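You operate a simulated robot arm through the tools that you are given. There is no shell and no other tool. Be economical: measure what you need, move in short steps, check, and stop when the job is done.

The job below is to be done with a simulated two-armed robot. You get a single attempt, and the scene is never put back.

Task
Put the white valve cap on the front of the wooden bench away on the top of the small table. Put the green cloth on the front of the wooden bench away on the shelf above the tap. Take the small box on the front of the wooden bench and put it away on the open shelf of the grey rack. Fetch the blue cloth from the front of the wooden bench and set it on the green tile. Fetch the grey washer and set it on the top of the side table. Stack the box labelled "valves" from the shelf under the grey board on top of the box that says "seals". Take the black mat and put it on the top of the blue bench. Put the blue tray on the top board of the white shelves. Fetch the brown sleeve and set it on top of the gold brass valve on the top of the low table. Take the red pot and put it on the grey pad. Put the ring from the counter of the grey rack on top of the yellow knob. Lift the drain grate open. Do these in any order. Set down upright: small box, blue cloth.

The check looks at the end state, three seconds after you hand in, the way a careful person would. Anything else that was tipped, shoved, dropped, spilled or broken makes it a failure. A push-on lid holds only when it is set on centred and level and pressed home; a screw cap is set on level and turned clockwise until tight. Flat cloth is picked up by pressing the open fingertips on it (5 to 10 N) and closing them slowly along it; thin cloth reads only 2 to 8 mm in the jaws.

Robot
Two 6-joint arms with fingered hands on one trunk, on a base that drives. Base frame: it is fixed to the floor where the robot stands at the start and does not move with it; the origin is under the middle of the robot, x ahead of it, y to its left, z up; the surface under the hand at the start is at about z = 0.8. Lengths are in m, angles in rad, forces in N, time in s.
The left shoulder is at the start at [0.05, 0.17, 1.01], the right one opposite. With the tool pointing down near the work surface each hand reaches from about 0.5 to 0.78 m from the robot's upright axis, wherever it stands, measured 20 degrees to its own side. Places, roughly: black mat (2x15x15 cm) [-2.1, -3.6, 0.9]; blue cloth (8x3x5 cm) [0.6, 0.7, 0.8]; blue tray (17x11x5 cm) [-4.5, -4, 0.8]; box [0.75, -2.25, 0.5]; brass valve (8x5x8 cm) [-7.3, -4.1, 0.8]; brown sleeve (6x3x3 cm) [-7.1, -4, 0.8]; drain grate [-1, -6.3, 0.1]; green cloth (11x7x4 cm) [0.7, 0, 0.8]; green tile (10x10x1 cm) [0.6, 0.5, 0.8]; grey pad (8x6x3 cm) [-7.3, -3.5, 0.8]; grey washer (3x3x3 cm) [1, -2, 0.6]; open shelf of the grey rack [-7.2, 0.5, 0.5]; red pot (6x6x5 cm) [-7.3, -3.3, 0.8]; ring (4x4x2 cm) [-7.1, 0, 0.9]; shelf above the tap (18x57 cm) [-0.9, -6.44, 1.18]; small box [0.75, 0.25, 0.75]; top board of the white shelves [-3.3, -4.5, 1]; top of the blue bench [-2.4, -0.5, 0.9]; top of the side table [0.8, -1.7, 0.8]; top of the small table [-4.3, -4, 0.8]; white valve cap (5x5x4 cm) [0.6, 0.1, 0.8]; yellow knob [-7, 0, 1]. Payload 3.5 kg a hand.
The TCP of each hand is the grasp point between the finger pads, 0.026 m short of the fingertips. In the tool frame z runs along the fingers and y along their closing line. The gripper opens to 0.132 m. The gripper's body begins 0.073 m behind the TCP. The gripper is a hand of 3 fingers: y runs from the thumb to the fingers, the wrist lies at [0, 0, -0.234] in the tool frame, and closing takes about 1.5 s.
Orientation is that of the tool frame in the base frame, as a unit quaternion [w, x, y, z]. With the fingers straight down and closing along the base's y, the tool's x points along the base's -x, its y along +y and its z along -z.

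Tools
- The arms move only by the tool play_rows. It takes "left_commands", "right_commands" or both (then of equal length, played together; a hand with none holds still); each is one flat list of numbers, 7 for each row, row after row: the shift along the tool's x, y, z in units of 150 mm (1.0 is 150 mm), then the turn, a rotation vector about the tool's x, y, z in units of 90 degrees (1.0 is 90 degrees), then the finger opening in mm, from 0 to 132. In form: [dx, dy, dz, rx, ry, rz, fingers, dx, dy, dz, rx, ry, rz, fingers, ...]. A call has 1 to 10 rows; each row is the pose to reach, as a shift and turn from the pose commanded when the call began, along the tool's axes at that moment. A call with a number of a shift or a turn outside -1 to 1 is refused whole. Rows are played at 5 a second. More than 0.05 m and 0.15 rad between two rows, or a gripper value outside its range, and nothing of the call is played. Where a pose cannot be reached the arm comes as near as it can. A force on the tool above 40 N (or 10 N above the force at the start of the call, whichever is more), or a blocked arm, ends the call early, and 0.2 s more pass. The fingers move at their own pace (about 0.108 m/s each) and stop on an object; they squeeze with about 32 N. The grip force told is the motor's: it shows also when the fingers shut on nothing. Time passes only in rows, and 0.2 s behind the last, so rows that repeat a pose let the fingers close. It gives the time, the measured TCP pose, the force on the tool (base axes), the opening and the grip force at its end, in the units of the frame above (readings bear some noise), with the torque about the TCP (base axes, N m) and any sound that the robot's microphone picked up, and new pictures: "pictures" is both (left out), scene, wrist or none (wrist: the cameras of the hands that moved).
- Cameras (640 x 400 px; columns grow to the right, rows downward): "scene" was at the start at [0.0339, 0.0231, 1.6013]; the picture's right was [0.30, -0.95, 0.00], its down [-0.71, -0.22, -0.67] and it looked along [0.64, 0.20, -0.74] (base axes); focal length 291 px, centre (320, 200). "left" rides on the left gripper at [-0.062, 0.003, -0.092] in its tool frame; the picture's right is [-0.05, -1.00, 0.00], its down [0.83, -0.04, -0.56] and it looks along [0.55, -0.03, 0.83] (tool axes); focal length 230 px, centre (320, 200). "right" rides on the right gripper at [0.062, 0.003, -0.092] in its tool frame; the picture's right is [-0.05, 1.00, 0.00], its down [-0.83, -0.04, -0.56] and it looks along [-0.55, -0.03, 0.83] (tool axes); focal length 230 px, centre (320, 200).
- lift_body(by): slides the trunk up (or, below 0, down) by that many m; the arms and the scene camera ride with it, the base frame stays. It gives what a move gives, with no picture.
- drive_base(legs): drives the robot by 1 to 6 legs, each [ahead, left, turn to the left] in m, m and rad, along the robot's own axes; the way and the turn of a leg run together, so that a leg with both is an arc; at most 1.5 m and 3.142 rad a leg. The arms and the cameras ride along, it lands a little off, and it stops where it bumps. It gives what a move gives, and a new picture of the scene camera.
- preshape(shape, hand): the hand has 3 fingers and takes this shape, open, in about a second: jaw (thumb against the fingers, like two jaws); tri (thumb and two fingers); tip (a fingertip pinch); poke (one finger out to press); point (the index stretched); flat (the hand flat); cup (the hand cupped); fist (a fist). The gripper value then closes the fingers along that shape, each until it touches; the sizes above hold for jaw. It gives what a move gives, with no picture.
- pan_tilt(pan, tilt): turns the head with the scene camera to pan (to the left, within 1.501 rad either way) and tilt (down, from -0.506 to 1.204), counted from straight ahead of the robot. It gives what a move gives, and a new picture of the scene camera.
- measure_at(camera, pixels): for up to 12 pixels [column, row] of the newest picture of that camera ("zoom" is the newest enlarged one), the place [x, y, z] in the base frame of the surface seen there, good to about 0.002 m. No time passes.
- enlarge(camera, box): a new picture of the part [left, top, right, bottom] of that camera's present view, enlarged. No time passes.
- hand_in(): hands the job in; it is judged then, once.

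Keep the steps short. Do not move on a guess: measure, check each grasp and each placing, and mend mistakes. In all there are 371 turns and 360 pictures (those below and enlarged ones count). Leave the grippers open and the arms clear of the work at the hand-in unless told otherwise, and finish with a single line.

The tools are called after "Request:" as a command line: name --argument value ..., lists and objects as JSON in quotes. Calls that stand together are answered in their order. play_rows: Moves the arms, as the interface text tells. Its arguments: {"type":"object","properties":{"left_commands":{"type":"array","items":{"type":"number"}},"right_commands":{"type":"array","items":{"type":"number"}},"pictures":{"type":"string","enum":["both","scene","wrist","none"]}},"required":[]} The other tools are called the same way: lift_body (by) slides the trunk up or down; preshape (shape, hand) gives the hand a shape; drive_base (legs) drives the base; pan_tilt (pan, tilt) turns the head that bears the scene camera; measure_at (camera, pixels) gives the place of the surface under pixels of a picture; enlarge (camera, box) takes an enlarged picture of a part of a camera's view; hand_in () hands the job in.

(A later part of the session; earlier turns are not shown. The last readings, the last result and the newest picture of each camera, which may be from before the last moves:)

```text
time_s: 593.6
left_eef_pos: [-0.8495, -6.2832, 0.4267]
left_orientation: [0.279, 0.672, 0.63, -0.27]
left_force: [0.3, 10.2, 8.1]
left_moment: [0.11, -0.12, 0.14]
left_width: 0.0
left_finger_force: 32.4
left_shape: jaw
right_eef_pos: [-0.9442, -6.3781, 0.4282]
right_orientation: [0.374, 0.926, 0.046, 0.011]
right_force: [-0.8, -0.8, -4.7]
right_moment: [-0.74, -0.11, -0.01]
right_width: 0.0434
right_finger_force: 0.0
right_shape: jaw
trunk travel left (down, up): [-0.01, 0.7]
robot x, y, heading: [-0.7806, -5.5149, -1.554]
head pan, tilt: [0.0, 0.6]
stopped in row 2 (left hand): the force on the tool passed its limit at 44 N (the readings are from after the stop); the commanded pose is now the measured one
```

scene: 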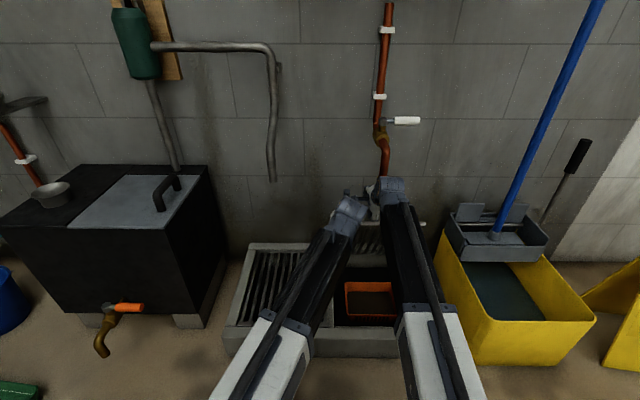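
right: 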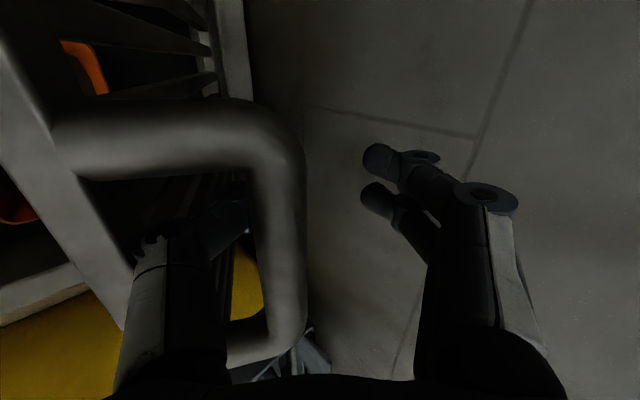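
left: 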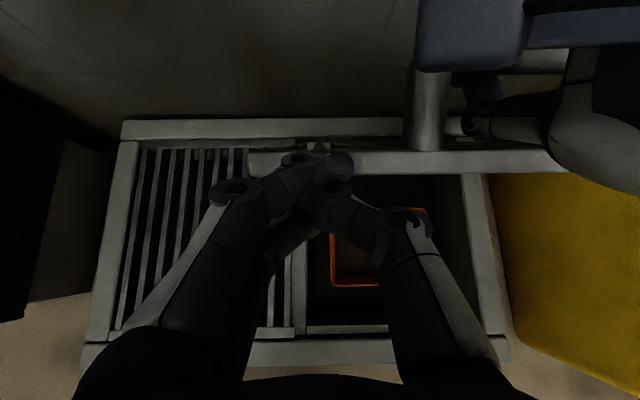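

The thumb presses the plate from behind. Ease the left hand back 1.5 cm to free it, then withdraw.

Request:
play_rows --left_commands '[0.035, 0, -0.035, 0, 0, 0, 0, 0.07, 0, -0.071, 0, 0, 0, 0, 0.07, 0, -0.071, 0, 0, 0, 0]' --right_commands '[0, 0, 0, 0, 0, 0, 32, 0, 0, 0, 0, 0, 0, 32, 0, 0, 0, 0, 0, 0, 32]' --pictures "wrist"

```text
time_s: 594.4
left_eef_pos: [-0.8491, -6.2697, 0.4255]
left_orientation: [0.279, 0.672, 0.631, -0.269]
left_force: [0.7, 0.2, 0.3]
left_moment: [0.05, -0.01, 0.01]
left_width: 0.0001
left_finger_force: 32.0
left_shape: jaw
right_eef_pos: [-0.9449, -6.3769, 0.4275]
right_orientation: [0.373, 0.927, 0.046, 0.012]
right_force: [0.9, 13.3, -5.0]
right_moment: [-1.86, 0.06, -0.2]
right_width: 0.0327
right_finger_force: 0.1
right_shape: jaw
trunk travel left (down, up): [-0.01, 0.7]
robot x, y, heading: [-0.783, -5.5135, -1.557]
head pan, tilt: [0.0, 0.6]
```

right: 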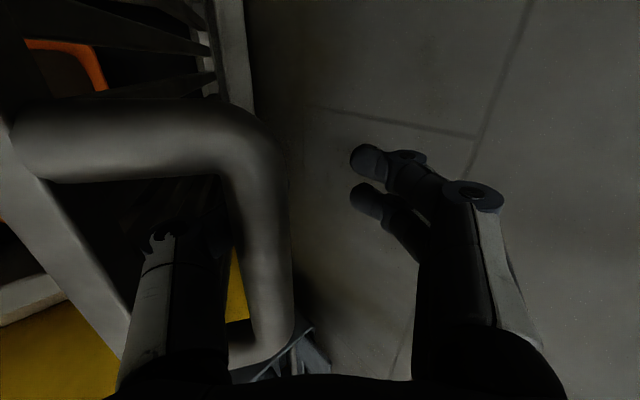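
left: 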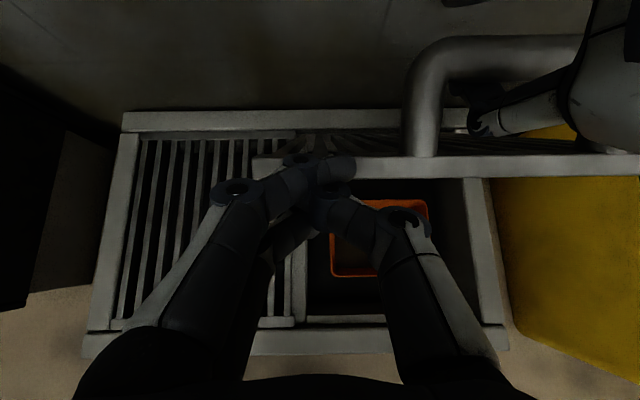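

Request:
play_rows --left_commands '[-0.02, 0, 0.02, 0, 0, 0, 0, -0.045, 0, 0.045, 0, 0, 0, 0, -0.045, 0, 0.045, 0, 0, 0, 0, -0.045, 0, 0.045, 0, 0, 0, 0, -0.045, 0, 0.045, 0, 0, 0, 0, -0.045, 0, 0.045, 0, 0, 0, 0]' --right_commands '[0, 0, 0, 0, 0, 0, 34, 0, 0, 0, 0, 0, 0, 34, 0, 0.045, -0.065, 0, 0, 0, 34, 0, 0.09, -0.13, 0, 0, 0, 34, 0, 0.13, -0.19, 0, 0, 0, 34, 0, 0.17, -0.255, 0, 0, 0, 34]' --pictures "wrist"

```text
time_s: 595.2
left_eef_pos: [-0.8493, -6.2793, 0.4269]
left_orientation: [0.278, 0.674, 0.63, -0.27]
left_force: [0.2, -0.7, -0.2]
left_moment: [-0.01, -0.02, 0.02]
left_width: 0.0
left_finger_force: 31.5
left_shape: jaw
right_eef_pos: [-0.9438, -6.3754, 0.427]
right_orientation: [0.366, 0.929, 0.047, 0.012]
right_force: [-0.2, 4.6, -6.6]
right_moment: [-0.86, -0.02, -0.05]
right_width: 0.0346
right_finger_force: 0.0
right_shape: jaw
trunk travel left (down, up): [-0.01, 0.7]
robot x, y, heading: [-0.7808, -5.5166, -1.56]
head pan, tilt: [0.0, 0.6]
stopped in row 3 (right hand): the force on the tool passed its limit at 49 N (the readings are from after the stop); the commanded pose is now the measured one
```

right: 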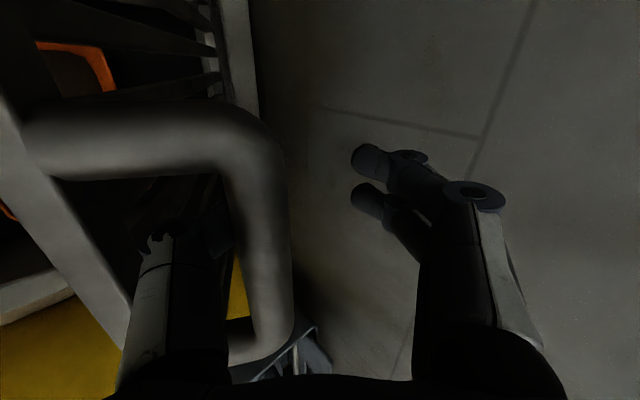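
left: 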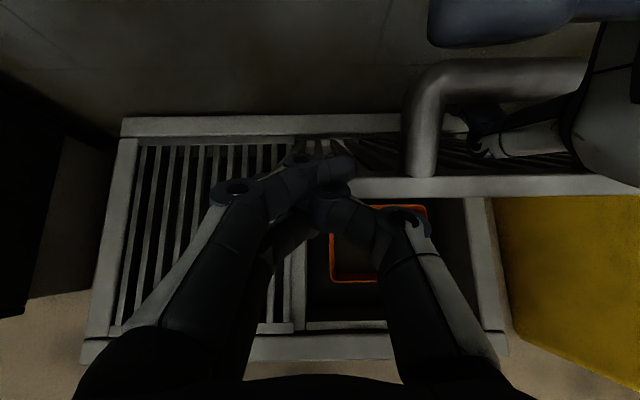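

The left tips slipped over the rail. Back off, go lower (tips at z≈0.35) and meet the plate's front face there.

Request:
play_rows --left_commands '[0.08, 0, -0.15, 0, 0, 0, 0, 0.162, 0, -0.307, 0, 0, 0, 0, 0.3, 0, -0.16, 0, 0, 0, 0, 0.494, 0, 0.02, 0, 0, 0, 0, 0.38, 0, 0.14, 0, 0, 0, 0, 0.28, 0, 0.235, 0, 0, 0, 0]' --pictures "wrist"

```text
time_s: 596.6
left_eef_pos: [-0.8487, -6.2748, 0.3701]
left_orientation: [0.279, 0.672, 0.63, -0.271]
left_force: [0.2, 0.3, 0.3]
left_moment: [-0.01, -0.04, 0.01]
left_width: 0.0
left_finger_force: 32.0
left_shape: jaw
right_eef_pos: [-0.9436, -6.3744, 0.4269]
right_orientation: [0.368, 0.929, 0.047, 0.013]
right_force: [2.3, 15.9, -14.5]
right_moment: [-3.06, 0.07, -0.35]
right_width: 0.0346
right_finger_force: 0.0
right_shape: jaw
trunk travel left (down, up): [-0.01, 0.7]
robot x, y, heading: [-0.7839, -5.5151, -1.558]
head pan, tilt: [0.0, 0.6]
```

left: 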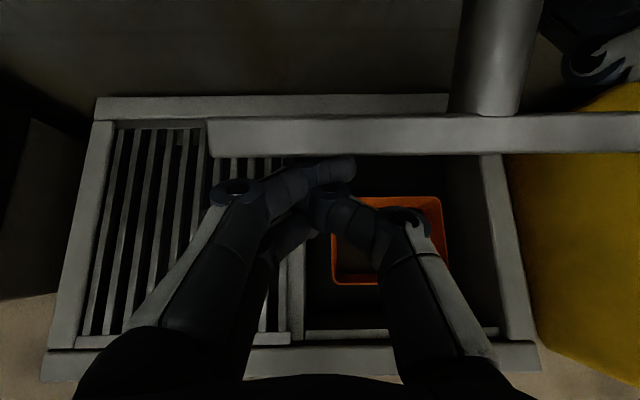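

Request:
play_rows --left_commands '[-0.06, 0, 0.036, 0, 0, 0, 0, -0.12, 0, 0.072, 0, 0, 0, 0, -0.18, 0, 0.108, 0, 0, 0, 0, -0.234, 0, 0.143, 0, 0, 0, 0]' --pictures "wrist"

```text
time_s: 597.4
left_eef_pos: [-0.8483, -6.2944, 0.3731]
left_orientation: [0.273, 0.675, 0.633, -0.261]
left_force: [2.0, 20.7, -5.0]
left_moment: [0.07, -0.05, -0.21]
left_width: 0.0
left_finger_force: 31.9
left_shape: jaw
right_eef_pos: [-0.9442, -6.3751, 0.4281]
right_orientation: [0.37, 0.928, 0.046, 0.011]
right_force: [-1.1, -2.4, -9.1]
right_moment: [-2.82, -0.33, -0.01]
right_width: 0.0281
right_finger_force: 0.0
right_shape: jaw
trunk travel left (down, up): [-0.01, 0.7]
robot x, y, heading: [-0.7822, -5.5113, -1.558]
head pan, tilt: [0.0, 0.6]
stopped in row 3 (left hand): the force on the tool passed its limit at 46 N (the readings are from after the stop); the commanded pose is now the measured one
```

left: 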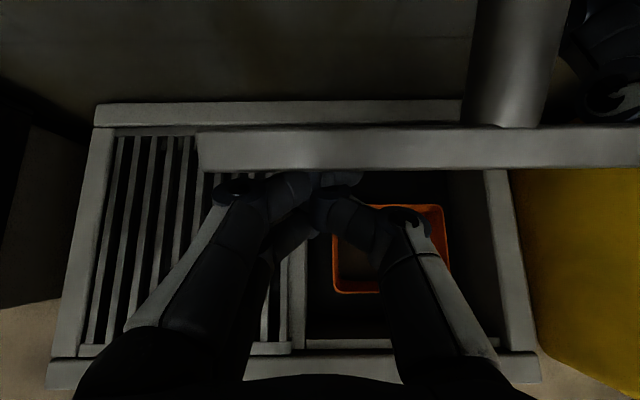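

The bar is caught by the curled thumb. Shift the right hand 2 cm toward its finger side while opening wide, then retreat along its axis.

Request:
play_rows --right_commands '[0, 0.06, 0, 0, 0, 0, 40, 0, 0.12, 0, 0, 0, 0, 55, 0, 0.12, 0, 0, 0, 0, 70, 0, 0.12, 0, 0, 0, 0, 70]' --pictures "wrist"

```text
time_s: 597.7
left_eef_pos: [-0.8471, -6.2921, 0.3716]
left_orientation: [0.272, 0.675, 0.634, -0.259]
left_force: [1.8, 17.4, -2.2]
left_moment: [0.06, -0.03, -0.18]
left_width: 0.0
left_finger_force: 31.6
left_shape: jaw
right_eef_pos: [-0.944, -6.375, 0.4276]
right_orientation: [0.367, 0.929, 0.046, 0.012]
right_force: [-2.0, -0.4, -5.5]
right_moment: [-2.4, -0.33, 0.02]
right_width: 0.0345
right_finger_force: 0.0
right_shape: jaw
trunk travel left (down, up): [-0.01, 0.7]
robot x, y, heading: [-0.78, -5.5105, -1.561]
head pan, tilt: [0.0, 0.6]
stopped in row 1 (right hand): the force on the tool passed its limit at 58 N (the readings are from after the stop); the commanded pose is now the measured one
```

right: 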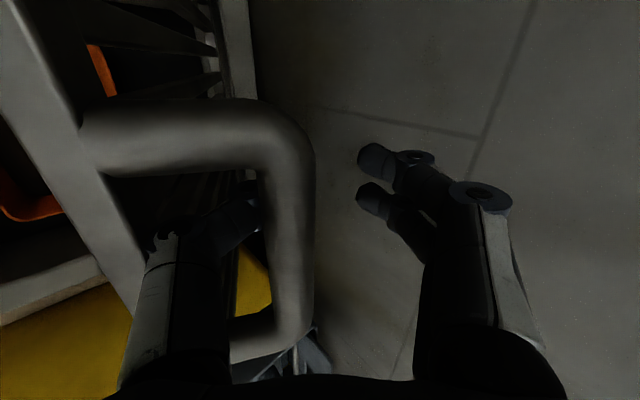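

I see: the palm is wedged under the spout. Reverse along the arc with both hands to ~48°, where the right hand is free of the spout, then swap support there.

Request:
play_rows --left_commands '[0.18, 0, -0.02, 0, 0, 0, 0, 0.35, 0, -0.04, 0, 0, 0, 0, 0.5, 0, -0.055, 0, 0, 0, 0, 0.597, 0, -0.065, 0, 0, 0, 0, 0.597, 0, -0.065, 0, 0, 0, 0]' --right_commands '[0, -0.08, -0.04, 0, 0, 0, 32, 0, -0.25, -0.11, 0, 0, 0, 32, 0, -0.43, -0.165, 0, 0, 0, 32, 0, -0.6, -0.205, 0, 0, 0, 32, 0, -0.669, -0.218, 0, 0, 0, 32]' --pictures "both"

```text
time_s: 598.9
left_eef_pos: [-0.8423, -6.2222, 0.3151]
left_orientation: [0.273, 0.676, 0.633, -0.262]
left_force: [-0.2, 3.2, -4.0]
left_moment: [-0.15, 0.1, 0.06]
left_width: 0.0
left_finger_force: 31.9
left_shape: jaw
right_eef_pos: [-0.953, -6.2785, 0.3845]
right_orientation: [0.367, 0.929, 0.046, 0.011]
right_force: [0.2, -1.8, 4.8]
right_moment: [0.19, 0.0, 0.01]
right_width: 0.031
right_finger_force: 0.1
right_shape: jaw
trunk travel left (down, up): [-0.01, 0.7]
robot x, y, heading: [-0.784, -5.5166, -1.559]
head pan, tilt: [0.0, 0.6]
```

scene: 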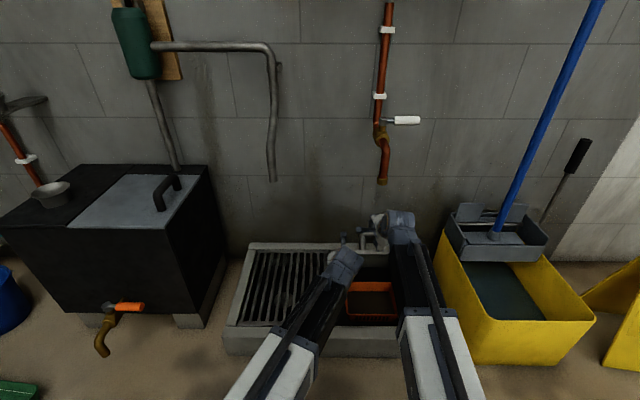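
right: 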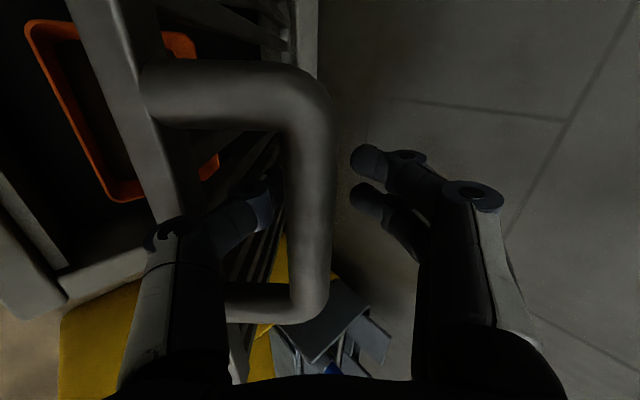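
left: 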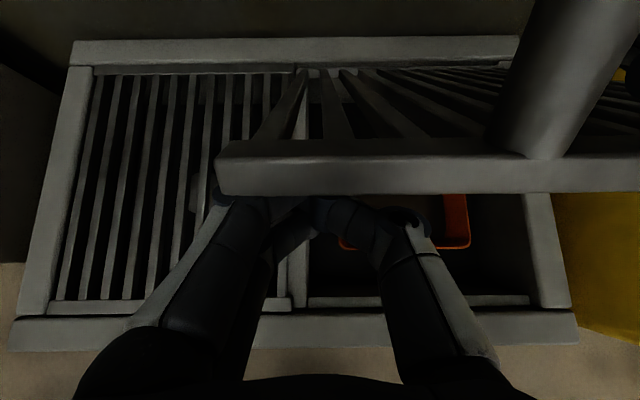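

Plate now at ~47° resting over the left hand, bar free between the right fingers. Open and withdraw the right hand.

Request:
play_rows --right_commands '[0, 0, 0, 0, 0, 0, 45, 0, 0, 0, 0, 0, 0, 50, 0, 0, -0.15, 0, 0, 0, 50, 0, 0, -0.35, 0, 0, 0, 50, 0, 0, -0.55, 0, 0, 0, 50, 0, 0, -0.75, 0, 0, 0, 50, 0, 0, -0.95, 0, 0, 0, 50]' --pictures "both"

```text
time_s: 600.5
left_eef_pos: [-0.8422, -6.2229, 0.3163]
left_orientation: [0.274, 0.675, 0.634, -0.261]
left_force: [-0.2, 0.8, -2.7]
left_moment: [-0.04, -0.01, 0.03]
left_width: 0.0
left_finger_force: 32.7
left_shape: jaw
right_eef_pos: [-0.9621, -6.1814, 0.4866]
right_orientation: [0.366, 0.929, 0.046, 0.011]
right_force: [-0.1, -0.3, 0.4]
right_moment: [-0.03, 0.01, -0.01]
right_width: 0.0496
right_finger_force: 0.0
right_shape: jaw
trunk travel left (down, up): [-0.01, 0.7]
robot x, y, heading: [-0.7801, -5.5123, -1.562]
head pan, tilt: [0.0, 0.6]
```

scene: 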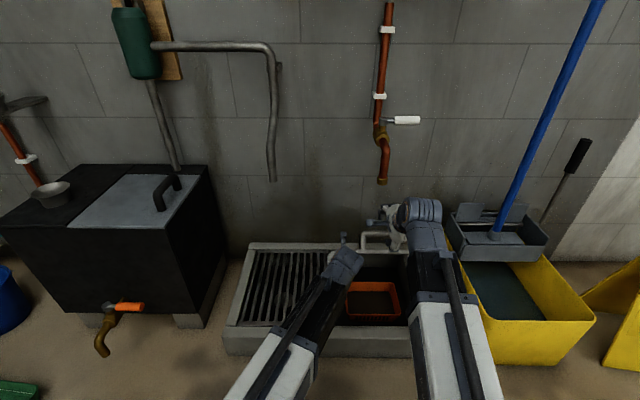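
right: 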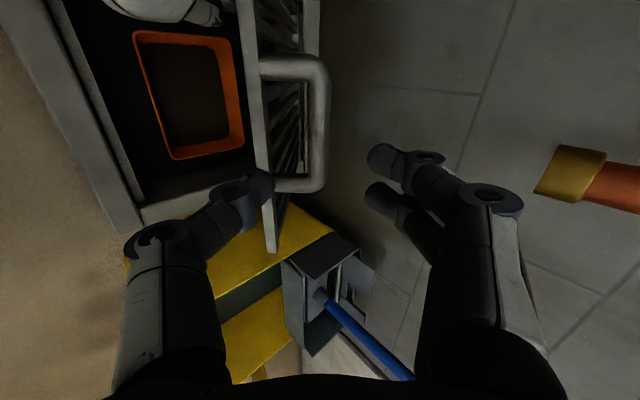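

Right hand is free and the plate rests on the left hand. Move the right hand clear; then push the plate up with the left hand from its front/underside.

Request:
play_rows --right_commands '[0, -0.15, -0.15, 0, 0, 0, 50, 0, -0.3, -0.3, 0, 0, 0, 50, 0, -0.45, -0.45, 0, 0, 0, 50, 0, -0.45, -0.45, 0, 0, 0, 50, 0, -0.45, -0.45, 0, 0, 0, 50, 0, -0.45, -0.45, 0, 0, 0, 50]' --left_commands '[0, 0, 0, 0, 0, 0, 0, 0, 0, 0, 0, 0, 0, 0, -0.22, 0, 0.05, 0, 0, 0, 0, -0.433, 0, 0.102, 0, 0, 0, 0, -0.65, 0, 0.175, 0, 0, 0, 0, -0.879, 0, 0.251, 0, 0, 0, 0]' --pictures "both"

```text
time_s: 601.9
left_eef_pos: [-0.85, -6.3437, 0.3836]
left_orientation: [0.274, 0.675, 0.633, -0.262]
left_force: [-0.2, 0.6, -0.3]
left_moment: [0.01, 0.01, -0.03]
left_width: 0.0
left_finger_force: 31.9
left_shape: jaw
right_eef_pos: [-0.9702, -6.1225, 0.4992]
right_orientation: [0.366, 0.93, 0.046, 0.011]
right_force: [0.1, -0.4, -0.2]
right_moment: [0.0, 0.04, -0.02]
right_width: 0.0494
right_finger_force: 0.0
right_shape: jaw
right hand out of reach, approached as far as the arm can: row 2, 3, 4, 5, 6
trunk travel left (down, up): [-0.01, 0.7]
robot x, y, heading: [-0.7832, -5.515, -1.557]
head pan, tilt: [0.0, 0.6]
```

scene: 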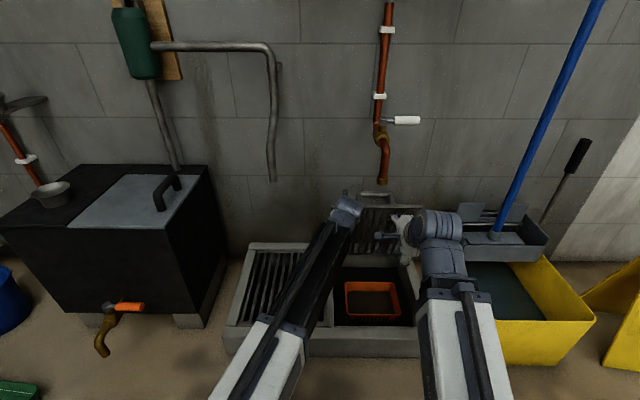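
right: 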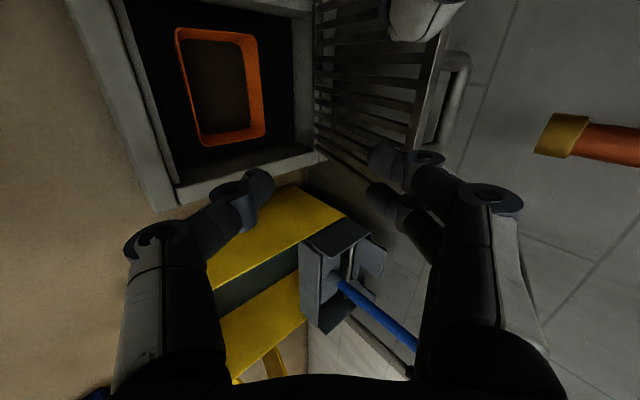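
left: 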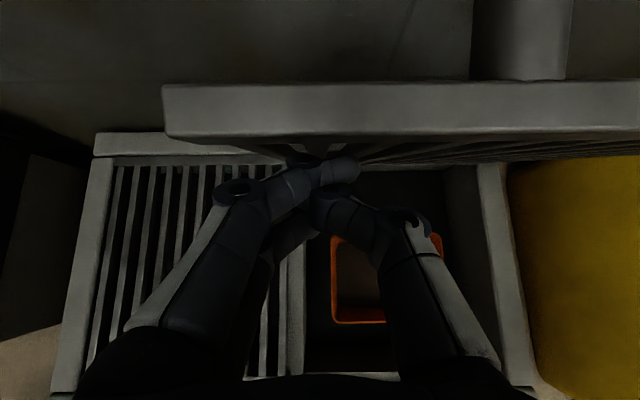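

The plate is up at ~75°. Push on to just past vertical.

Request:
play_rows --left_commands '[-0.11, 0, 0.075, 0, 0, 0, 0, -0.22, 0, 0.15, 0, 0, 0, 0, -0.32, 0, 0.225, 0, 0, 0, 0, -0.42, 0, 0.295, 0, 0, 0, 0, -0.42, 0, 0.295, 0, 0, 0, 0]' --pictures "both"

```text
time_s: 603.1
left_eef_pos: [-0.841, -6.3828, 0.3926]
left_orientation: [0.274, 0.675, 0.633, -0.262]
left_force: [0.1, 0.3, -1.1]
left_moment: [0.0, 0.01, -0.02]
left_width: 0.0002
left_finger_force: 32.5
left_shape: jaw
left hand out of reach, approached as far as the arm can: row 2, 3, 4, 5
right_eef_pos: [-0.9703, -6.1216, 0.4986]
right_orientation: [0.366, 0.929, 0.047, 0.011]
right_force: [0.6, -0.1, 1.0]
right_moment: [0.07, -0.02, -0.02]
right_width: 0.0494
right_finger_force: 0.0
right_shape: jaw
trunk travel left (down, up): [-0.01, 0.7]
robot x, y, heading: [-0.7796, -5.5158, -1.558]
head pan, tilt: [0.0, 0.6]
```

scene: 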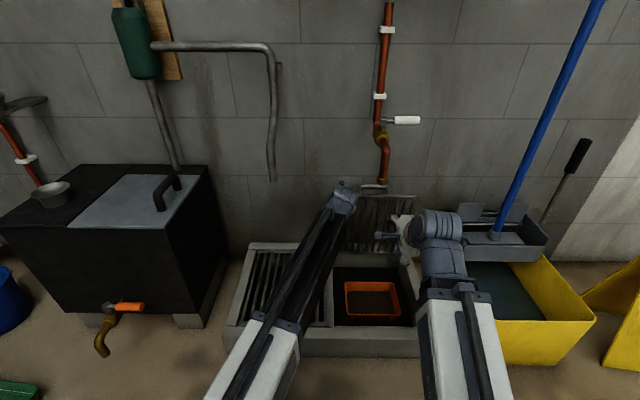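
left: 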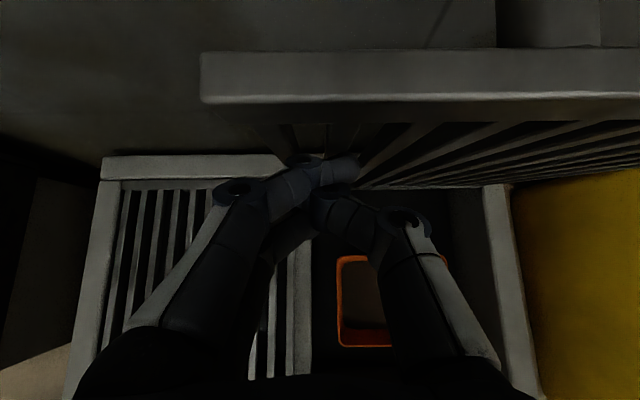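

Request:
measure_at --camera "scene" --pixels '[[380, 199], [400, 205], [360, 225], [375, 225], [372, 187], [405, 197], [380, 240]]'

Request:
drive_base --legs '[[0.06, 0, 0]]'

```text
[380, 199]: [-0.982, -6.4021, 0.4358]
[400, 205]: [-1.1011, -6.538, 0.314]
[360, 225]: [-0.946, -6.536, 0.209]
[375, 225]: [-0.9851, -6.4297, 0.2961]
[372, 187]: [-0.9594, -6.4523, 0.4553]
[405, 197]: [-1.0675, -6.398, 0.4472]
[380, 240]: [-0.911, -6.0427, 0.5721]
```

```text
time_s: 604.1
left_eef_pos: [-0.8396, -6.4401, 0.3901]
left_orientation: [0.272, 0.676, 0.633, -0.26]
left_force: [8.4, 36.3, -7.4]
left_moment: [0.14, -0.14, -0.5]
left_width: 0.0
left_finger_force: 31.4
left_shape: jaw
right_eef_pos: [-0.9706, -6.1821, 0.4994]
right_orientation: [0.366, 0.93, 0.046, 0.012]
right_force: [1.0, 0.0, -0.1]
right_moment: [-0.03, 0.03, 0.01]
right_width: 0.0497
right_finger_force: 0.0
right_shape: jaw
trunk travel left (down, up): [-0.01, 0.7]
robot x, y, heading: [-0.7784, -5.5746, -1.56]
head pan, tilt: [0.0, 0.6]
```

scene: 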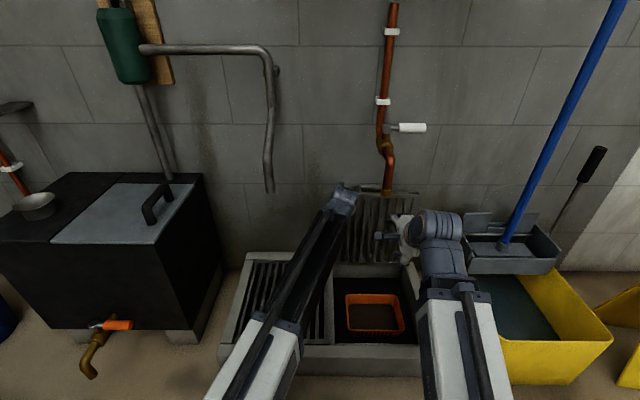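

Request:
measure_at --camera "scene" --pixels '[[400, 193], [380, 193], [372, 230], [385, 215], [370, 190], [360, 205]]'

Request:
enlarge --camera "scene" --box '[310, 160, 450, 290]'

```text
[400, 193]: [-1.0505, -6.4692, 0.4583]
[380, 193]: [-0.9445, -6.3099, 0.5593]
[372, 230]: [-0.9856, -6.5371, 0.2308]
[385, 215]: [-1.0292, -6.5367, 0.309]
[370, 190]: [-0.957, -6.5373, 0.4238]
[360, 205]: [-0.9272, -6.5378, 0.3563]
```

```text
3.08 times, centred on (380, 225) of scene
```

zoom: 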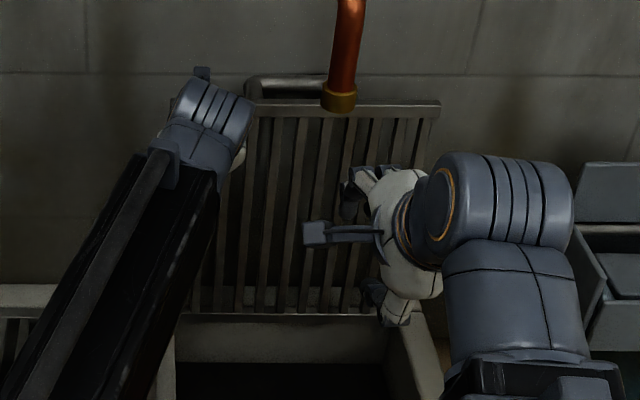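

The plate is past vertical, handle against the wall. Back the left hand off and see that it stays.

Request:
play_rows --left_commands '[0.1, 0, -0.1, 0, 0, 0, 0, 0.2, 0, -0.2, 0, 0, 0, 0, 0.33, 0, -0.33, 0, 0, 0, 0, 0.33, 0, -0.5, 0, 0, 0, 0, 0.33, 0, -0.5, 0, 0, 0, 0, 0.33, 0, -0.5, 0, 0, 0, 0]' --pictures "scene"

```text
time_s: 605.5
left_eef_pos: [-0.8362, -6.3536, 0.4101]
left_orientation: [0.273, 0.676, 0.634, -0.259]
left_force: [-0.6, -0.5, -0.1]
left_moment: [0.0, 0.02, -0.03]
left_width: 0.0
left_finger_force: 32.2
left_shape: jaw
right_eef_pos: [-0.9707, -6.1817, 0.4989]
right_orientation: [0.365, 0.93, 0.046, 0.011]
right_force: [0.8, -0.2, -0.6]
right_moment: [-0.02, 0.03, 0.05]
right_width: 0.0499
right_finger_force: 0.1
right_shape: jaw
trunk travel left (down, up): [-0.01, 0.7]
robot x, y, heading: [-0.7811, -5.5751, -1.558]
head pan, tilt: [0.0, 0.6]
```

scene: 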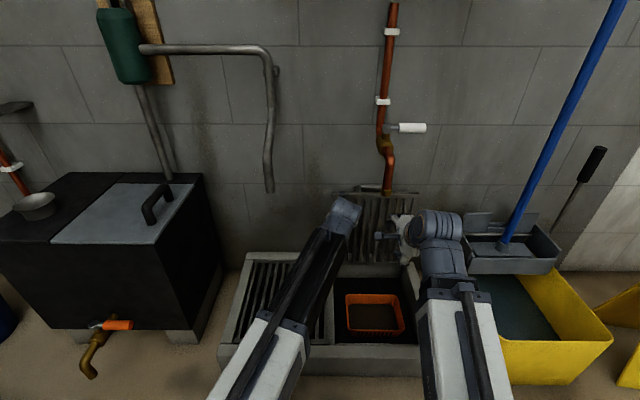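

The grate stays open. Back away, then raise the trunk.

Request:
drive_base --legs '[[-0.6, 0, 0]]'

Request:
lift_body --by 0.4

Request:
lift_body --by 0.22

Request:
enlarge --camera "scene" --box '[160, 60, 480, 280]'

```text
time_s: 608.9
left_eef_pos: [-0.8471, -5.7507, 0.4086]
left_orientation: [0.271, 0.679, 0.631, -0.26]
left_force: [0.1, 0.0, -0.1]
left_moment: [-0.02, -0.05, 0.02]
left_width: 0.0001
left_finger_force: 31.5
left_shape: jaw
right_eef_pos: [-0.9795, -5.5768, 0.5001]
right_orientation: [0.365, 0.93, 0.042, 0.011]
right_force: [1.0, 0.9, 0.8]
right_moment: [-0.03, -0.01, 0.0]
right_width: 0.0499
right_finger_force: 0.0
right_shape: jaw
trunk travel left (down, up): [-0.01, 0.7]
robot x, y, heading: [-0.7863, -4.9683, -1.568]
head pan, tilt: [0.0, 0.6]
```

scene: 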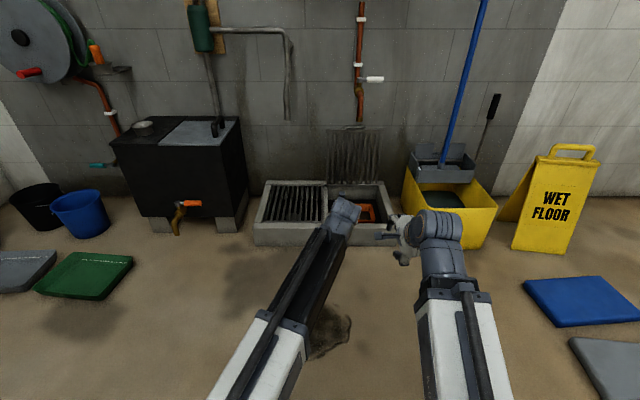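

```text
time_s: 612.7
left_eef_pos: [-0.8471, -5.7505, 0.8097]
left_orientation: [0.272, 0.678, 0.632, -0.26]
left_force: [0.9, 0.2, -0.1]
left_moment: [-0.02, -0.01, 0.04]
left_width: 0.0002
left_finger_force: 32.4
left_shape: jaw
right_eef_pos: [-0.9801, -5.5768, 0.8986]
right_orientation: [0.366, 0.93, 0.044, 0.011]
right_force: [-0.3, -0.3, -0.7]
right_moment: [-0.01, 0.01, 0.07]
right_width: 0.0496
right_finger_force: 0.0
right_shape: jaw
trunk travel left (down, up): [-0.41, 0.3]
robot x, y, heading: [-0.7912, -4.9747, -1.563]
head pan, tilt: [0.0, 0.6]
```

```text
time_s: 615.0
left_eef_pos: [-0.8468, -5.7509, 1.0301]
left_orientation: [0.272, 0.678, 0.631, -0.26]
left_force: [0.0, 0.3, -0.1]
left_moment: [0.02, 0.0, 0.01]
left_width: 0.0
left_finger_force: 31.7
left_shape: jaw
right_eef_pos: [-0.9808, -5.5779, 1.1197]
right_orientation: [0.366, 0.93, 0.043, 0.01]
right_force: [-1.3, -0.4, -1.0]
right_moment: [-0.04, -0.01, -0.01]
right_width: 0.0496
right_finger_force: 0.0
right_shape: jaw
trunk travel left (down, up): [-0.63, 0.08]
robot x, y, heading: [-0.79, -4.9737, -1.562]
head pan, tilt: [0.0, 0.6]
```

```text
1.82 times, centred on (320, 170) of scene
```

zoom: 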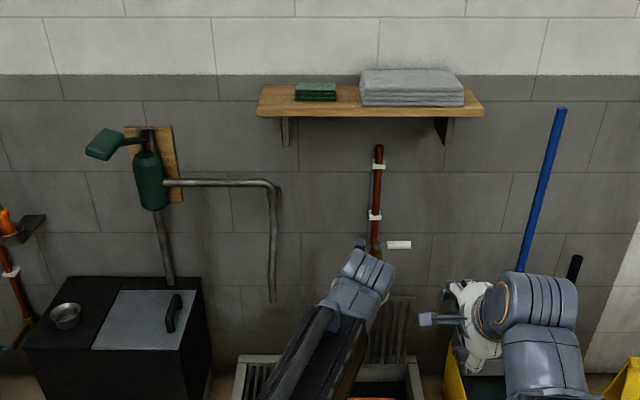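

All fine there. Next the black mat: turn to face −x and go to the table's near side; untilt the right hand.

Request:
drive_base --legs '[[-0.3, 0, 0], [0, 0, -1.575], [0, -1.0, 0], [0.25, 0, 0]]'

Request:
play_rows --right_commands '[0, 0, 0, 0.09, 0, 0, 80, 0, 0, 0, 0.18, 0, 0, 80, 0, 0, 0, 0.27, 0, 0, 80, 0, 0, 0, 0.36, 0, 0, 80, 0, 0, 0, 0.45, 0, 0, 80, 0, 0, 0, 0.48, 0, 0, 80]' --pictures "none"

Request:
pan_tilt --pan 0.0 --tilt 0.55

```text
time_s: 627.1
left_eef_pos: [-1.823, -3.623, 1.0285]
left_orientation: [0.008, 0.926, -0.033, -0.375]
left_force: [-0.8, 0.4, -0.8]
left_moment: [0.0, 0.0, 0.0]
left_width: 0.0
left_finger_force: 32.1
left_shape: jaw
right_eef_pos: [-1.651, -3.49, 1.1191]
right_orientation: [0.265, 0.688, -0.627, -0.251]
right_force: [-0.2, 0.2, -0.3]
right_moment: [0.0, 0.0, 0.03]
right_width: 0.0496
right_finger_force: 0.0
right_shape: jaw
trunk travel left (down, up): [-0.63, 0.08]
robot x, y, heading: [-1.0419, -3.6816, -3.134]
head pan, tilt: [0.0, 0.6]
```

scene: 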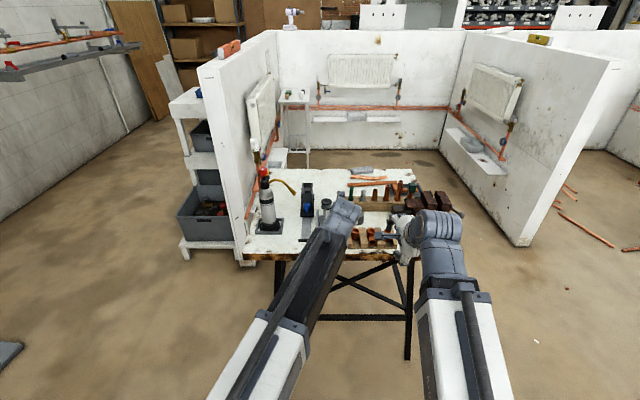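

```text
time_s: 628.5
left_eef_pos: [-1.822, -3.6236, 1.0286]
left_orientation: [0.008, 0.926, -0.034, -0.376]
left_force: [0.6, 0.2, 0.2]
left_moment: [-0.01, -0.04, -0.02]
left_width: 0.0
left_finger_force: 32.1
left_shape: jaw
right_eef_pos: [-1.6499, -3.4916, 1.1198]
right_orientation: [-0.007, 0.737, -0.675, -0.001]
right_force: [0.3, 0.4, 0.3]
right_moment: [0.03, -0.02, -0.01]
right_width: 0.0796
right_finger_force: 0.0
right_shape: jaw
trunk travel left (down, up): [-0.63, 0.08]
robot x, y, heading: [-1.0408, -3.6856, -3.138]
head pan, tilt: [0.0, 0.6]
```

```text
time_s: 629.1
left_eef_pos: [-1.8221, -3.6226, 1.0305]
left_orientation: [0.009, 0.926, -0.033, -0.376]
left_force: [0.2, 0.8, 0.3]
left_moment: [0.02, 0.0, 0.04]
left_width: 0.0001
left_finger_force: 31.6
left_shape: jaw
right_eef_pos: [-1.6483, -3.4902, 1.1191]
right_orientation: [-0.006, 0.737, -0.675, -0.002]
right_force: [-0.2, 0.3, -0.4]
right_moment: [0.0, -0.03, 0.03]
right_width: 0.0797
right_finger_force: 0.0
right_shape: jaw
trunk travel left (down, up): [-0.63, 0.08]
robot x, y, heading: [-1.0411, -3.6837, -3.135]
head pan, tilt: [0.0, 0.55]
```

scene: 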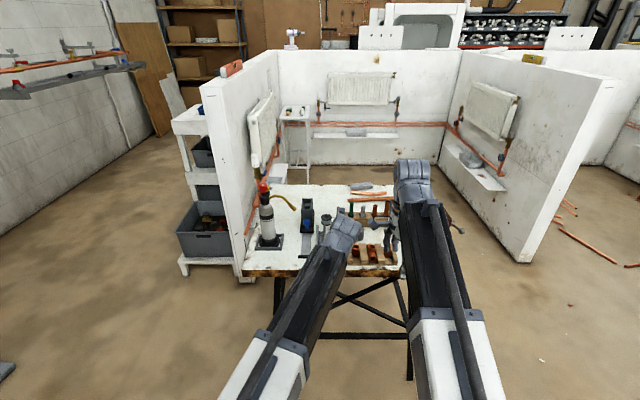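

Left arm hides the mat; swing it left 15 cm twice.

Request:
play_rows --left_commands '[0, 0.25, 0, 0, 0, 0, 0, 0, 0.5, 0, 0, 0, 0, 40, 0, 0.75, 0, 0, 0, 0, 60, 0, 1, 0, 0, 0, 0, 60]' --pictures "none"

Request:
play_rows --left_commands '[0, 0.25, -0.1, 0, 0, 0, 60, 0, 0.5, -0.1, 0, 0, 0, 60, 0, 0.75, -0.1, 0, 0, 0, 60, 0, 1, -0.1, 0, 0, 0, 60]' --pictures "none"

Request:
enlarge --camera "scene" --box '[240, 170, 420, 290]'

```text
time_s: 630.1
left_eef_pos: [-1.8301, -3.7743, 1.0339]
left_orientation: [0.007, 0.926, -0.035, -0.376]
left_force: [-0.2, -0.1, -0.1]
left_moment: [-0.01, 0.0, 0.03]
left_width: 0.0596
left_finger_force: 0.1
left_shape: jaw
right_eef_pos: [-1.6492, -3.4913, 1.1194]
right_orientation: [-0.006, 0.737, -0.676, -0.003]
right_force: [0.7, -0.1, -0.2]
right_moment: [0.02, 0.0, 0.0]
right_width: 0.0794
right_finger_force: 0.1
right_shape: jaw
trunk travel left (down, up): [-0.63, 0.08]
robot x, y, heading: [-1.0456, -3.6838, -3.135]
head pan, tilt: [0.0, 0.55]
```

```text
time_s: 631.1
left_eef_pos: [-1.8284, -3.9237, 1.051]
left_orientation: [0.008, 0.926, -0.034, -0.375]
left_force: [-0.2, -0.1, 0.5]
left_moment: [-0.02, -0.01, -0.03]
left_width: 0.0597
left_finger_force: 0.0
left_shape: jaw
right_eef_pos: [-1.6485, -3.491, 1.1199]
right_orientation: [-0.006, 0.737, -0.676, -0.003]
right_force: [0.4, 0.4, 0.7]
right_moment: [-0.01, 0.0, 0.0]
right_width: 0.0795
right_finger_force: 0.1
right_shape: jaw
trunk travel left (down, up): [-0.63, 0.08]
robot x, y, heading: [-1.0429, -3.6862, -3.134]
head pan, tilt: [0.0, 0.55]
```

```text
3.33 times, centred on (330, 230) of scene
```

zoom: 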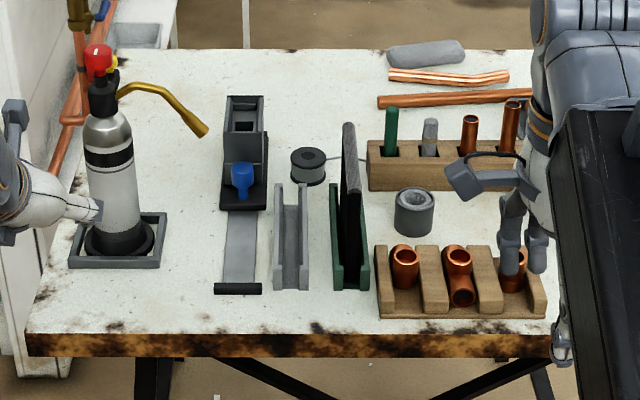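

Request:
measure_at --camera "zoom" --pixels '[[348, 125], [352, 195], [344, 160], [358, 195], [350, 285], [335, 190], [366, 280], [348, 240], [320, 180], [415, 195], [385, 200], [305, 190]]'

Request:
play_rows --right_commands '[0, 0, 0, 0, 0, -0.094, 80, 0, 0, 0, 0, 0, -0.188, 80, 0, 0, 0, 0, 0, -0.282, 80, 0, 0, 0, 0, 0, -0.376, 80, 0, 0, 0, 0, 0, -0.47, 80, 0, 0, 0, 0, 0, -0.564, 80, 0, 0, 0, 0, 0, -0.658, 80, 0, 0, 0, 0, 0, -0.752, 80, 0, 0, 0, 0, 0, -0.846, 80, 0, 0, 0, 0, 0, -0.94, 80]' --pictures "none"

```text
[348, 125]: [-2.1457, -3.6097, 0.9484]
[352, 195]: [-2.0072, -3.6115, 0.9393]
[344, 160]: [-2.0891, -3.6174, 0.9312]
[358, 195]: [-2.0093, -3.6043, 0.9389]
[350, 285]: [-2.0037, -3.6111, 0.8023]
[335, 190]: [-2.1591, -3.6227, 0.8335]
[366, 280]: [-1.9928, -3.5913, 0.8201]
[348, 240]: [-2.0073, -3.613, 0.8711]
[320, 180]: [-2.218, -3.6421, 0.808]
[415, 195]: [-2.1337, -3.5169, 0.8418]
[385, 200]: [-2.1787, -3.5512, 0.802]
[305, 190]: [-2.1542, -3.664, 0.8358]
```

```text
time_s: 633.3
left_eef_pos: [-1.8284, -3.9227, 1.0503]
left_orientation: [0.008, 0.926, -0.034, -0.376]
left_force: [0.0, -0.2, -0.3]
left_moment: [0.0, 0.0, 0.0]
left_width: 0.0598
left_finger_force: 0.1
left_shape: jaw
right_eef_pos: [-1.6488, -3.49, 1.1199]
right_orientation: [-0.006, 1.0, -0.002, 0.002]
right_force: [-0.6, 0.3, 0.1]
right_moment: [0.01, 0.01, 0.01]
right_width: 0.0796
right_finger_force: 0.0
right_shape: jaw
trunk travel left (down, up): [-0.63, 0.08]
robot x, y, heading: [-1.0437, -3.683, -3.139]
head pan, tilt: [0.0, 0.55]
```

Mat: x −2.00…−2.15, y −3.611, top 0.949, standing in a green channel. Pull the left hand back to vertical (away from the extinguisher), then drive closer.

Request:
play_rows --left_commands '[0.12, 0, -0.12, 0, 0.08, 0, 60, 0.24, 0, -0.23, 0, 0.16, 0, 60, 0.36, 0, -0.35, 0, 0.24, 0, 60, 0.48, 0, -0.46, 0, 0.32, 0, 60, 0.6, 0, -0.58, 0, 0.4, 0, 60, 0.715, 0, -0.696, 0, 0.49, 0, 60]' --pictures "none"

Request:
drive_base --legs '[[0.36, 0, 0]]'

```text
time_s: 634.7
left_eef_pos: [-1.679, -3.9306, 1.0517]
left_orientation: [0.02, 0.999, -0.028, 0.0]
left_force: [0.0, 0.9, 0.5]
left_moment: [0.01, -0.04, -0.02]
left_width: 0.0597
left_finger_force: 0.0
left_shape: jaw
right_eef_pos: [-1.648, -3.4904, 1.1187]
right_orientation: [-0.006, 1.0, -0.003, 0.001]
right_force: [-0.6, 0.7, -0.6]
right_moment: [0.02, -0.01, 0.0]
right_width: 0.0795
right_finger_force: 0.0
right_shape: jaw
trunk travel left (down, up): [-0.63, 0.08]
robot x, y, heading: [-1.044, -3.681, -3.133]
head pan, tilt: [0.0, 0.55]
```

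```text
time_s: 637.0
left_eef_pos: [-2.0427, -3.9311, 1.0523]
left_orientation: [0.019, 0.999, -0.029, -0.001]
left_force: [-0.7, 0.3, 0.0]
left_moment: [0.02, 0.0, -0.03]
left_width: 0.0595
left_finger_force: 0.1
left_shape: jaw
right_eef_pos: [-2.01, -3.4908, 1.1178]
right_orientation: [-0.006, 1.0, -0.004, 0.002]
right_force: [0.9, 0.0, 0.5]
right_moment: [-0.02, 0.0, 0.0]
right_width: 0.0795
right_finger_force: 0.0
right_shape: jaw
trunk travel left (down, up): [-0.63, 0.08]
robot x, y, heading: [-1.4049, -3.6828, -3.135]
head pan, tilt: [0.0, 0.55]
```

scene: 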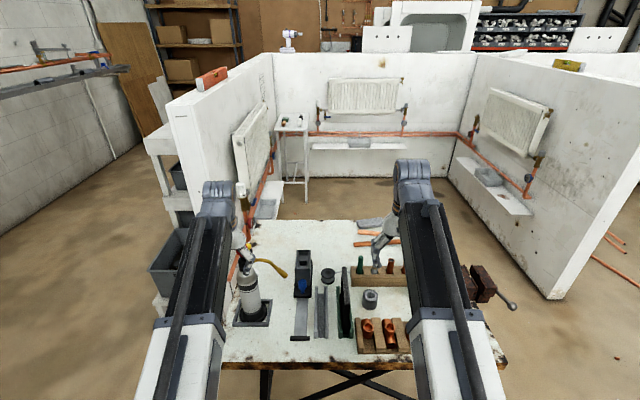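

Request:
play_rows --left_commands '[0, 0, -0.2, 0, 0, 0, 60, 0, 0, -0.4, 0, 0, 0, 60, 0, 0, -0.55, 0, 0, 0, 60, 0, 0, -0.55, 0, 0, 0, 60, 0, 0, -0.55, 0, 0, 0, 60]' --right_commands '[-0.15, 0.25, 0, 0, 0, 0, 70, -0.3, 0.5, 0, 0, 0, 0, 70, -0.447, 0.8, 0, 0, 0, 0, 70, -0.447, 0.8, 0.3, 0, 0, 0, 70, -0.447, 0.8, 0.6, 0, 0, 0, 70]' --pictures "wrist"

```text
time_s: 638.2
left_eef_pos: [-2.0424, -3.9288, 1.1338]
left_orientation: [0.02, 0.999, -0.028, -0.001]
left_force: [-0.7, 0.9, -0.1]
left_moment: [-0.02, -0.03, 0.0]
left_width: 0.0595
left_finger_force: 0.1
left_shape: jaw
right_eef_pos: [-2.0785, -3.6103, 1.0276]
right_orientation: [-0.006, 1.0, -0.005, 0.002]
right_force: [0.3, -0.2, 0.8]
right_moment: [-0.02, -0.02, 0.01]
right_width: 0.0705
right_finger_force: 0.0
right_shape: jaw
trunk travel left (down, up): [-0.63, 0.08]
robot x, y, heading: [-1.4041, -3.6866, -3.136]
head pan, tilt: [0.0, 0.55]
```

right: 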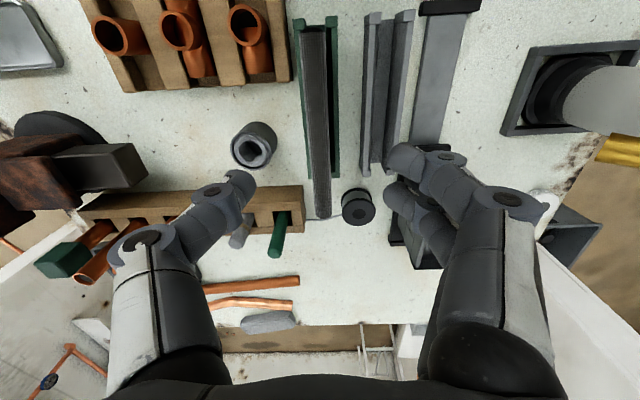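
left: 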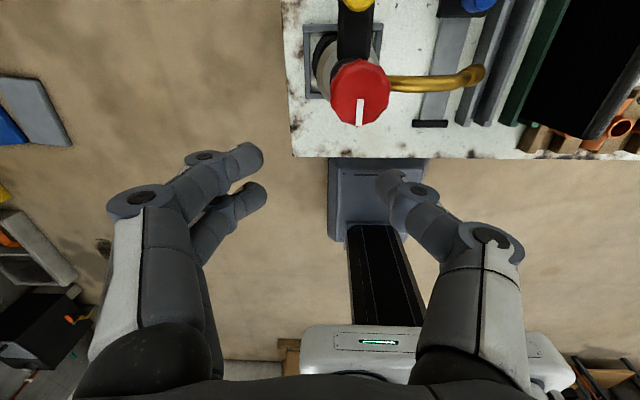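

Request:
play_rows --right_commands '[0, 0, 0.25, 0, 0, 0, 50, 0, 0, 0.5, 0, 0, 0, 50, 0, 0, 0.75, 0, 0, 0, 50, 0, 0, 0.75, 0, 0, 0, 5, 0, 0, 0.75, 0, 0, 0, 5, 0, 0, 0.75, 0, 0, 0, 5, 0, 0, 0.75, 0, 0, 0, 5]' --pictures "wrist"

```text
time_s: 639.8
left_eef_pos: [-2.0414, -3.9279, 1.1347]
left_orientation: [0.02, 0.999, -0.029, -0.001]
left_force: [0.6, -0.1, 0.3]
left_moment: [0.02, 0.02, 0.03]
left_width: 0.0595
left_finger_force: 0.0
left_shape: jaw
right_eef_pos: [-2.0777, -3.6089, 0.915]
right_orientation: [-0.006, 1.0, -0.005, 0.001]
right_force: [0.0, 0.3, 0.4]
right_moment: [0.0, 0.0, 0.03]
right_width: 0.0094
right_finger_force: 32.4
right_shape: jaw
trunk travel left (down, up): [-0.63, 0.08]
robot x, y, heading: [-1.4046, -3.685, -3.14]
head pan, tilt: [0.0, 0.55]
```

right: 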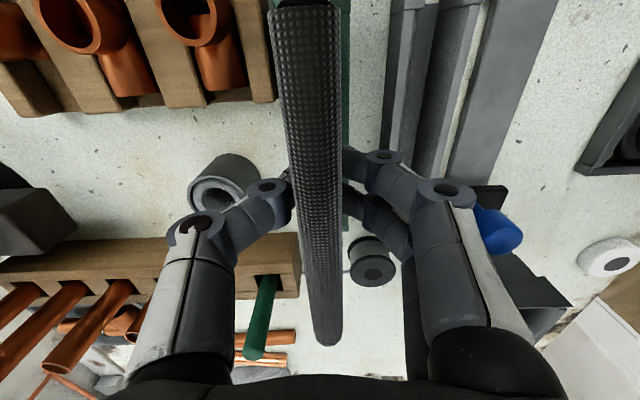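

Gripped (9.4 mm thick, 32 N). Lift 15 cm straight up out of the channel.

Request:
play_rows --right_commands '[0, 0, -0.25, 0, 0, 0, 5, 0, 0, -0.5, 0, 0, 0, 5, 0, 0, -0.75, 0, 0, 0, 5, 0, 0, -1, 0, 0, 0, 5]' --pictures "wrist"

Request:
play_rows --right_commands '[0, 0, -0.2, 0, 0, 0, 5, 0, 0, -0.4, 0, 0, 0, 5]' --pictures "scene"

```text
time_s: 640.8
left_eef_pos: [-2.0418, -3.929, 1.1351]
left_orientation: [0.019, 0.999, -0.029, 0.0]
left_force: [-0.4, -0.4, 0.7]
left_moment: [0.01, -0.02, -0.02]
left_width: 0.0597
left_finger_force: 0.0
left_shape: jaw
right_eef_pos: [-2.078, -3.6095, 1.0659]
right_orientation: [-0.007, 1.0, -0.004, 0.002]
right_force: [0.0, 0.4, -1.1]
right_moment: [0.01, -0.01, 0.02]
right_width: 0.0099
right_finger_force: 31.9
right_shape: jaw
trunk travel left (down, up): [-0.63, 0.08]
robot x, y, heading: [-1.4029, -3.682, -3.138]
head pan, tilt: [0.0, 0.55]
```

right: 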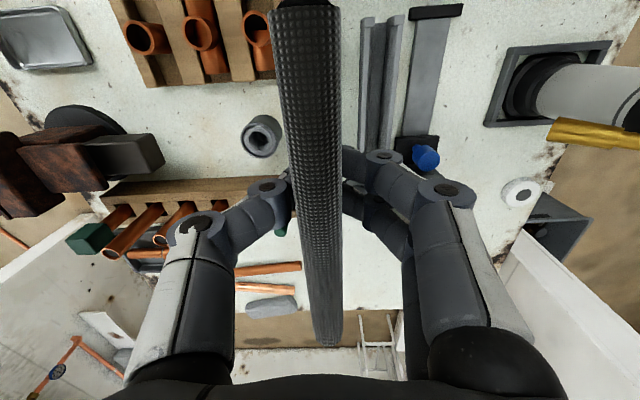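

```text
time_s: 641.4
left_eef_pos: [-2.0418, -3.9292, 1.134]
left_orientation: [0.02, 0.999, -0.029, 0.0]
left_force: [-0.1, 0.6, -0.3]
left_moment: [0.02, -0.02, 0.02]
left_width: 0.0598
left_finger_force: 0.1
left_shape: jaw
right_eef_pos: [-2.078, -3.6111, 1.1251]
right_orientation: [-0.006, 1.0, -0.003, 0.002]
right_force: [0.3, -0.7, -1.3]
right_moment: [0.01, 0.0, -0.01]
right_width: 0.0095
right_finger_force: 31.8
right_shape: jaw
trunk travel left (down, up): [-0.63, 0.08]
robot x, y, heading: [-1.407, -3.6863, -3.142]
head pan, tilt: [0.0, 0.55]
```

scene: 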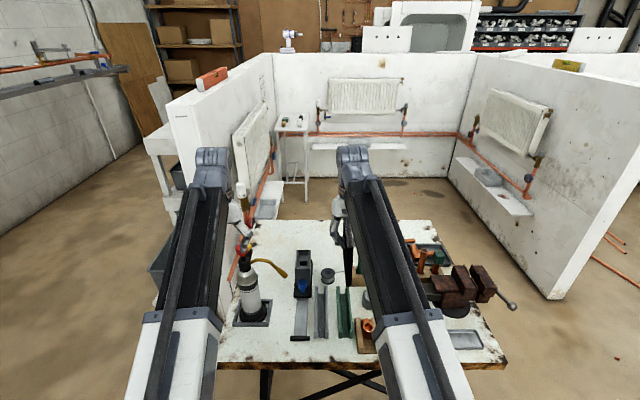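

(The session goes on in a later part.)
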